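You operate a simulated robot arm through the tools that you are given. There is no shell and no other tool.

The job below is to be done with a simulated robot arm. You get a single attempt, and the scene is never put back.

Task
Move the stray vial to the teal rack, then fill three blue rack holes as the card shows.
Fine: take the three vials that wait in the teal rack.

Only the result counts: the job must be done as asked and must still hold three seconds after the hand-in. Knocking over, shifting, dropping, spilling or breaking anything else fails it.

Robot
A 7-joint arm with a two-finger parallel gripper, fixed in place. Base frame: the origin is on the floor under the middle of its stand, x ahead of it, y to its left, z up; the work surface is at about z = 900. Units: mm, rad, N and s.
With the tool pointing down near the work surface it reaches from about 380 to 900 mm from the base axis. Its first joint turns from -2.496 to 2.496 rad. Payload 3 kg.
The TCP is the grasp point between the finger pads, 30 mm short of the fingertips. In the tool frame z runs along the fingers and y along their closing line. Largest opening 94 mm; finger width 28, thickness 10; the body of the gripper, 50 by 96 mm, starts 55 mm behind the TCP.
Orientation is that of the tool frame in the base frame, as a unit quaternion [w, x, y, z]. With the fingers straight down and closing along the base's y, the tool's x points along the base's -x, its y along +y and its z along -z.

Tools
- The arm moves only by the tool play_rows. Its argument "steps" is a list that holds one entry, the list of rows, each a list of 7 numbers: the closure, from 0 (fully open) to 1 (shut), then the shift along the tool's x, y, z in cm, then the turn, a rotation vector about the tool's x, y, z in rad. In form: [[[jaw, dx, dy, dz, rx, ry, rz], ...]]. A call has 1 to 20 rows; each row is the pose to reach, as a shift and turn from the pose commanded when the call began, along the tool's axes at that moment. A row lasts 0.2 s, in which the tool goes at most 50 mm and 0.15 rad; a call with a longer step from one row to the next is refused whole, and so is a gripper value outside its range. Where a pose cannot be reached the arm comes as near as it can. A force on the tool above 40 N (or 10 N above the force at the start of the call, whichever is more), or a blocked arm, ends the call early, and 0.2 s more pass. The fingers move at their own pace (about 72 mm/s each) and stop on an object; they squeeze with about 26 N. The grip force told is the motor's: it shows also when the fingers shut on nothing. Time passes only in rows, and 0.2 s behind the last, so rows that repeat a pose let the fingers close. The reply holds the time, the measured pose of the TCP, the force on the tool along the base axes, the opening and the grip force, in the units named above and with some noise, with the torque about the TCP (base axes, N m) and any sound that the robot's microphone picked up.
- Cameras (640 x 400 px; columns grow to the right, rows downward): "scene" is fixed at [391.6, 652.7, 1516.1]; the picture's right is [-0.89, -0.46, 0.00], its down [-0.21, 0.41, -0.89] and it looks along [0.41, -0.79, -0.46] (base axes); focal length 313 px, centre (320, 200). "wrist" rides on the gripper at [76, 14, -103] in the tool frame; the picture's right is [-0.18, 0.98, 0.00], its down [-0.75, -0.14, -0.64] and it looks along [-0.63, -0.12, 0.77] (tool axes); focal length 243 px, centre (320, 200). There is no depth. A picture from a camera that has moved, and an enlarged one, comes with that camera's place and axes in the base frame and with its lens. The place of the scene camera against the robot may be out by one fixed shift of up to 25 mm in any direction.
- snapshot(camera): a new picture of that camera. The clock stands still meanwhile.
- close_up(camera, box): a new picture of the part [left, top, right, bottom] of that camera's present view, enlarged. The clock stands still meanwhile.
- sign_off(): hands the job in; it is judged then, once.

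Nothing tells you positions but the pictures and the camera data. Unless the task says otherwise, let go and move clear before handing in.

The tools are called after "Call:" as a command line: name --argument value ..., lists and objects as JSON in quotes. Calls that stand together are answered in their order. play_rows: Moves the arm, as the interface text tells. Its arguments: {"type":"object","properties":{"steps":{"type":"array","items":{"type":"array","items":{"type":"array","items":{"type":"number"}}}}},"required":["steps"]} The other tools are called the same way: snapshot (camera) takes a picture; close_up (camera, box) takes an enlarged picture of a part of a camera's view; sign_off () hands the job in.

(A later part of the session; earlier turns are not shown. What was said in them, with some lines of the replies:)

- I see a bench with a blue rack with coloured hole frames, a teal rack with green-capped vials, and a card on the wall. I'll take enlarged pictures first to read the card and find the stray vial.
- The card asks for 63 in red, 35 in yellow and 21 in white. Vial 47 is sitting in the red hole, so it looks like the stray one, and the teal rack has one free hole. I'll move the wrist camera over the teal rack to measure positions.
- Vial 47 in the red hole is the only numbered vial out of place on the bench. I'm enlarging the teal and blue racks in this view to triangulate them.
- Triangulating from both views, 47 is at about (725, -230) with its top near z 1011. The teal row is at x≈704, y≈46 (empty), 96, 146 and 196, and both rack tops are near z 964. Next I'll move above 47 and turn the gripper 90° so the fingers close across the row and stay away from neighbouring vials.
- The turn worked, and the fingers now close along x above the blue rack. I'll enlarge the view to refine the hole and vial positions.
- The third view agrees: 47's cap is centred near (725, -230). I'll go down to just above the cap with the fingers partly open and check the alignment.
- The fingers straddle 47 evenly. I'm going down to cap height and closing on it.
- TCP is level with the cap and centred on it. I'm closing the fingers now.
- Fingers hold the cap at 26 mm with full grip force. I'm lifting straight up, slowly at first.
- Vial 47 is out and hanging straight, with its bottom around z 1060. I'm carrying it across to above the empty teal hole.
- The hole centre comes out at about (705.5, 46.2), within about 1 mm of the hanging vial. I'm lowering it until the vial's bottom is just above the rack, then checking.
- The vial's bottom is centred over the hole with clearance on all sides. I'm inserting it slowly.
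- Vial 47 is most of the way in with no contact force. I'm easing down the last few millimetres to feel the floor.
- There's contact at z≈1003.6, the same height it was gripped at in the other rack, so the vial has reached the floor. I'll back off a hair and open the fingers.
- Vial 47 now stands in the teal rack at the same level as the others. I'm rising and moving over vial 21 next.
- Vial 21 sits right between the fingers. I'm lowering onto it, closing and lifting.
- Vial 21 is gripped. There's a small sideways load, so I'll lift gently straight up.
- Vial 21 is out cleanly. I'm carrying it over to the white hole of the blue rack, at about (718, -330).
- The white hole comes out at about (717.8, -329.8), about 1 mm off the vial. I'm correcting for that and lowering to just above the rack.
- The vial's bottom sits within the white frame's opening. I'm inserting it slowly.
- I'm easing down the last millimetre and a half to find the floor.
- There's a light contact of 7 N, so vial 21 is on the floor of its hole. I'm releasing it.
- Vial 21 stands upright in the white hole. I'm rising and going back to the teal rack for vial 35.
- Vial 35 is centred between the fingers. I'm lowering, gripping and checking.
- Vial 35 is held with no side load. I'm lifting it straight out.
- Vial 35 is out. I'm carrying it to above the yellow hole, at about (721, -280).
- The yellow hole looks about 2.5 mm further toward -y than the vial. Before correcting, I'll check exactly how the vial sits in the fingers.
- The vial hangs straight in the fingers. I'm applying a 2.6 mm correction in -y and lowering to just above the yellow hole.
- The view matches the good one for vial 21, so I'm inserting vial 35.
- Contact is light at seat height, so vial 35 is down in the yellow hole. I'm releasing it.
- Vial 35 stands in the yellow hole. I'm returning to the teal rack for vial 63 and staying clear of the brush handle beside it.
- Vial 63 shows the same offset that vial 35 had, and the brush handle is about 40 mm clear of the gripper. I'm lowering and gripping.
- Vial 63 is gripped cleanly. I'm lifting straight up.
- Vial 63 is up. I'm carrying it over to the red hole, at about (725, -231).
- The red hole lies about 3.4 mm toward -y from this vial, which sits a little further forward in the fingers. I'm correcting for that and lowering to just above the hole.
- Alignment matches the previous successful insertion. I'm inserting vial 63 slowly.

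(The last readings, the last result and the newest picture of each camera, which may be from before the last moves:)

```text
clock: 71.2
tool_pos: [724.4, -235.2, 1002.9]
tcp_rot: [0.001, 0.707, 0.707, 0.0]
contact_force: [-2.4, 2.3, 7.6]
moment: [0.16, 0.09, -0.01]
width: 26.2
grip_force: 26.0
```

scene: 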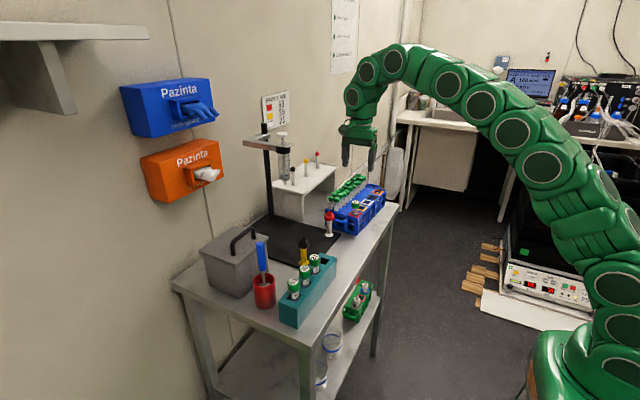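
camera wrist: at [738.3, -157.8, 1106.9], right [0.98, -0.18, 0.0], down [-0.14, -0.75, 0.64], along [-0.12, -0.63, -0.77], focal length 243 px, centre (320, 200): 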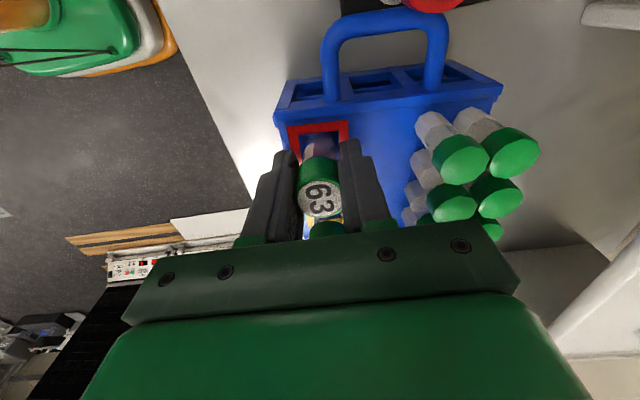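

There's light contact at seat height, so vial 63 is on the floor of the red hole. I'm releasing it.

Call:
play_rows --steps '[[[1, 0, 0, -0.03, 0, 0, 0], [0.66, 0, 0, -0.03, 0, 0, 0], [0.6, 0, 0, -0.03, 0, 0, 0], [0.4, 0, 0, -0.03, 0, 0, 0], [0.4, 0, 0, -0.03, 0, 0, 0]]]'

Call:
snapshot --camera "wrist"

Call:
close_up --camera "scene" --box '[320, 160, 400, 220]'

```text
clock: 72.4
tool_pos: [723.2, -234.9, 1002.5]
tcp_rot: [0.0, 0.707, 0.707, 0.001]
contact_force: [0.0, -0.2, -1.2]
moment: [0.04, 0.0, 0.02]
width: 56.5
grip_force: 0.1
```

```text
taken
camera wrist: at [738.2, -157.8, 1104.5], right [0.98, -0.18, 0.0], down [-0.14, -0.75, 0.64], along [-0.12, -0.63, -0.77], focal length 243 px, centre (320, 200)
```

wrist: 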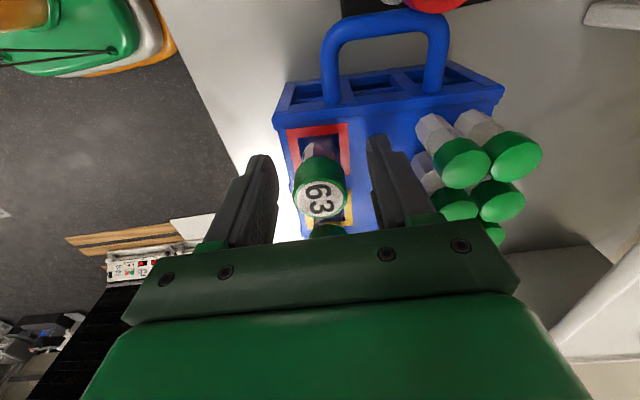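

```text
6.67 times, centred on (360, 190) of scene
camera zoom: at [391.6, 652.7, 1516.1], right [-0.89, -0.46, 0.0], down [-0.21, 0.41, -0.89], along [0.41, -0.79, -0.46], focal length 2087 px, centre (53, 267)
```

zoom: 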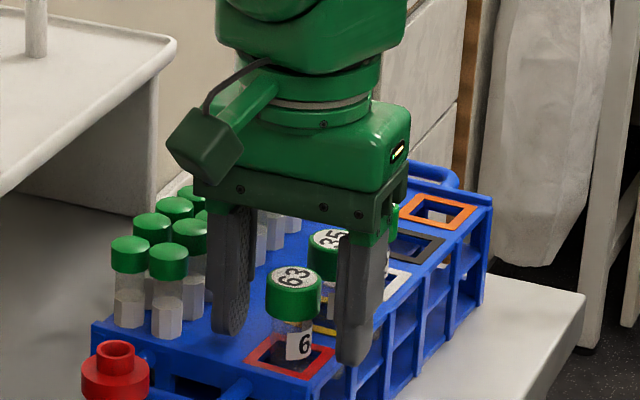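

Vial 63 stands in the red hole and is free of the fingers. I'm rising clear and backing off toward the robot for a final look.

Call:
play_rows --steps '[[[0.4, 0, 0, -1.5, 0, 0, 0], [0.4, 0, 0, -4, 0, 0, 0], [0.4, 0, 0, -7, 0, 0, 0], [0.4, 0, 0, -10, 0, 0, 0], [0.4, 0, 0, -13, 0, 0, 0], [0.4, 0, 0, -16, 0, 0, 0], [0.3, 3, -2, -18, 0, 0, 0], [0.3, 6, -5, -18, 0, 0, 0], [0.3, 8, -8, -18, 0, 0, 0], [0.3, 8, -8, -18, 0, 0, 0], [0.3, 8, -8, -18, 0, 0, 0]]]'

Call:
snapshot --camera "wrist"

Call:
snapshot --camera "scene"

Call:
close_up --camera "scene" --box '[310, 140, 410, 240]'

Call:
close_up --camera "scene" --box '[240, 220, 380, 340]'

```text
clock: 74.8
tool_pos: [646.3, -153.5, 1182.9]
tcp_rot: [0.0, 0.707, 0.707, 0.0]
contact_force: [0.0, 0.3, 0.7]
moment: [-0.03, 0.01, 0.0]
width: 65.8
grip_force: 0.0
```

```text
taken
camera wrist: at [659.0, -77.4, 1285.0], right [0.98, -0.18, 0.0], down [-0.14, -0.75, 0.64], along [-0.12, -0.63, -0.77], focal length 243 px, centre (320, 200)
```

wrist: 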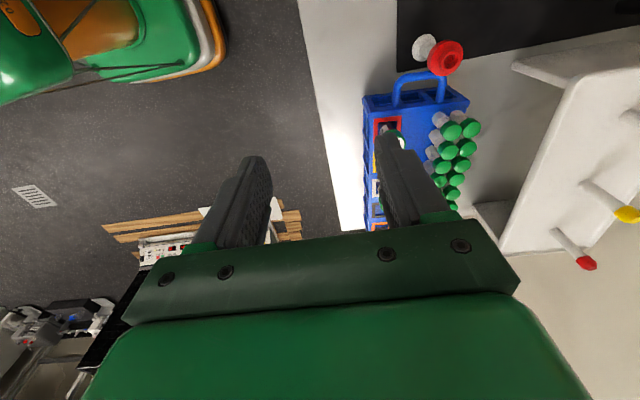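

```text
taken
```

scene: 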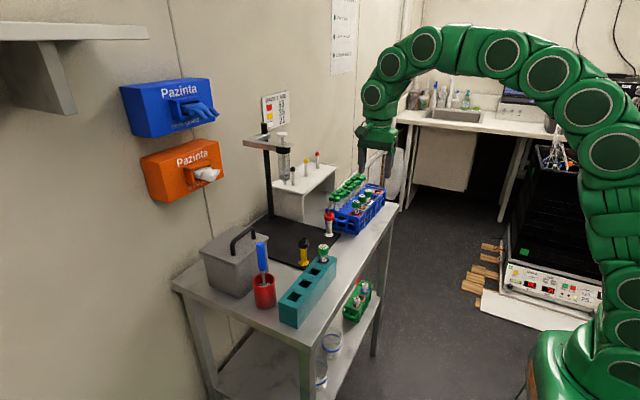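

```text
4.00 times, centred on (360, 190) of scene
camera zoom: at [391.6, 652.7, 1516.1], right [-0.89, -0.46, 0.0], down [-0.21, 0.41, -0.89], along [0.41, -0.79, -0.46], focal length 1252 px, centre (160, 240)
```

zoom: 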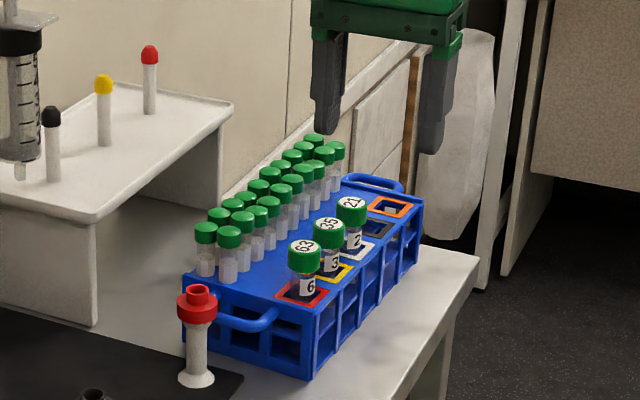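

```text
3.33 times, centred on (310, 280) of scene
camera zoom: at [391.6, 652.7, 1516.1], right [-0.89, -0.46, 0.0], down [-0.21, 0.41, -0.89], along [0.41, -0.79, -0.46], focal length 1043 px, centre (353, -67)
```

zoom: 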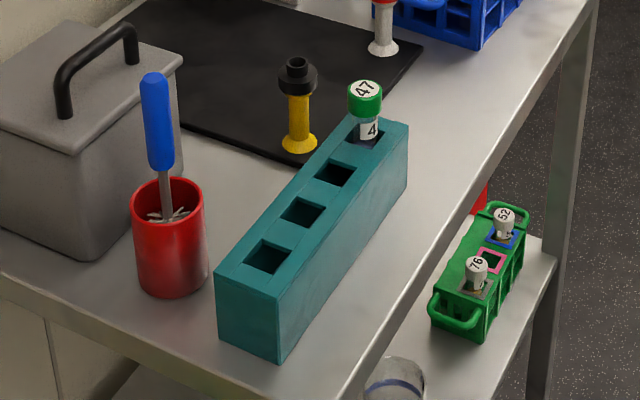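

Vials 63, 35 and 21 stand in the red, yellow and white holes, 47 is in the teal rack, and nothing else has moved. I'll take one last look at the card to confirm before handing in.

Call:
close_up --camera "scene" --box '[250, 80, 310, 140]'

Call:
close_up --camera "scene" --box '[325, 170, 395, 230]'

```text
6.67 times, centred on (280, 110) of scene
camera zoom: at [391.6, 652.7, 1516.1], right [-0.89, -0.46, 0.0], down [-0.21, 0.41, -0.89], along [0.41, -0.79, -0.46], focal length 2087 px, centre (587, 800)
```

zoom: 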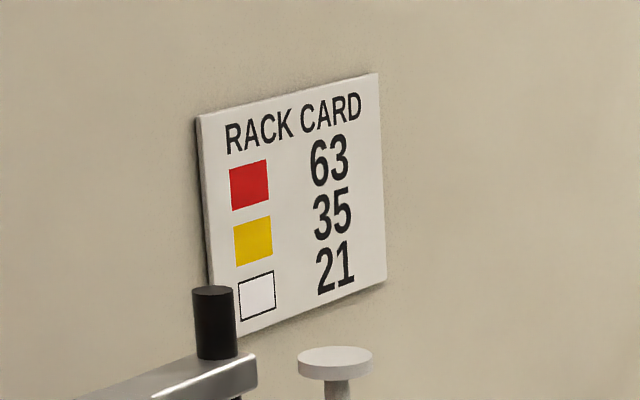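

```text
6.67 times, centred on (360, 200) of scene
camera zoom: at [391.6, 652.7, 1516.1], right [-0.89, -0.46, 0.0], down [-0.21, 0.41, -0.89], along [0.41, -0.79, -0.46], focal length 2087 px, centre (53, 200)
```

zoom: 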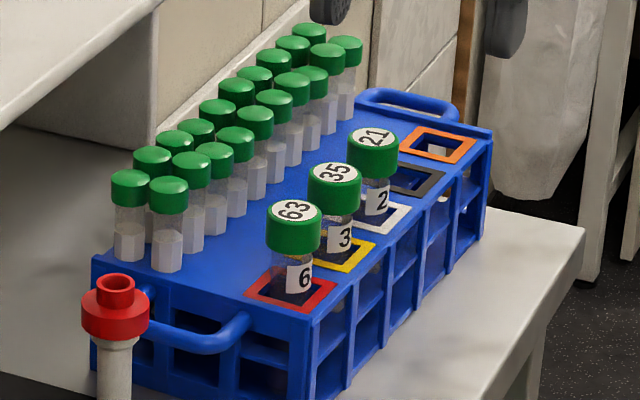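

The card still reads 63 red, 35 yellow and 21 white, and the blue rack matches it. Vial 47 is seated in the teal rack and the arm is clear, so I'm handing in.

Call:
sign_off

```text
The job is handed in.
```

The job is handed in. The last pictures showed every vial where you asked, but no verdict has come back yet.

| Vial | Now in |
|---|---|
| 47 (the stray, found in the blue rack's red hole) | the free hole of the teal rack |
| 63 | red hole of the blue rack |
| 35 | yellow hole of the blue rack |
| 21 | white hole of the blue rack |

I lowered each vial until I felt light contact at the bottom of its hole, then let go. All four stand upright, and I re-read the card at the end and it still matches. Nothing else on the bench looked moved, and the gripper was empty and clear before I handed in.
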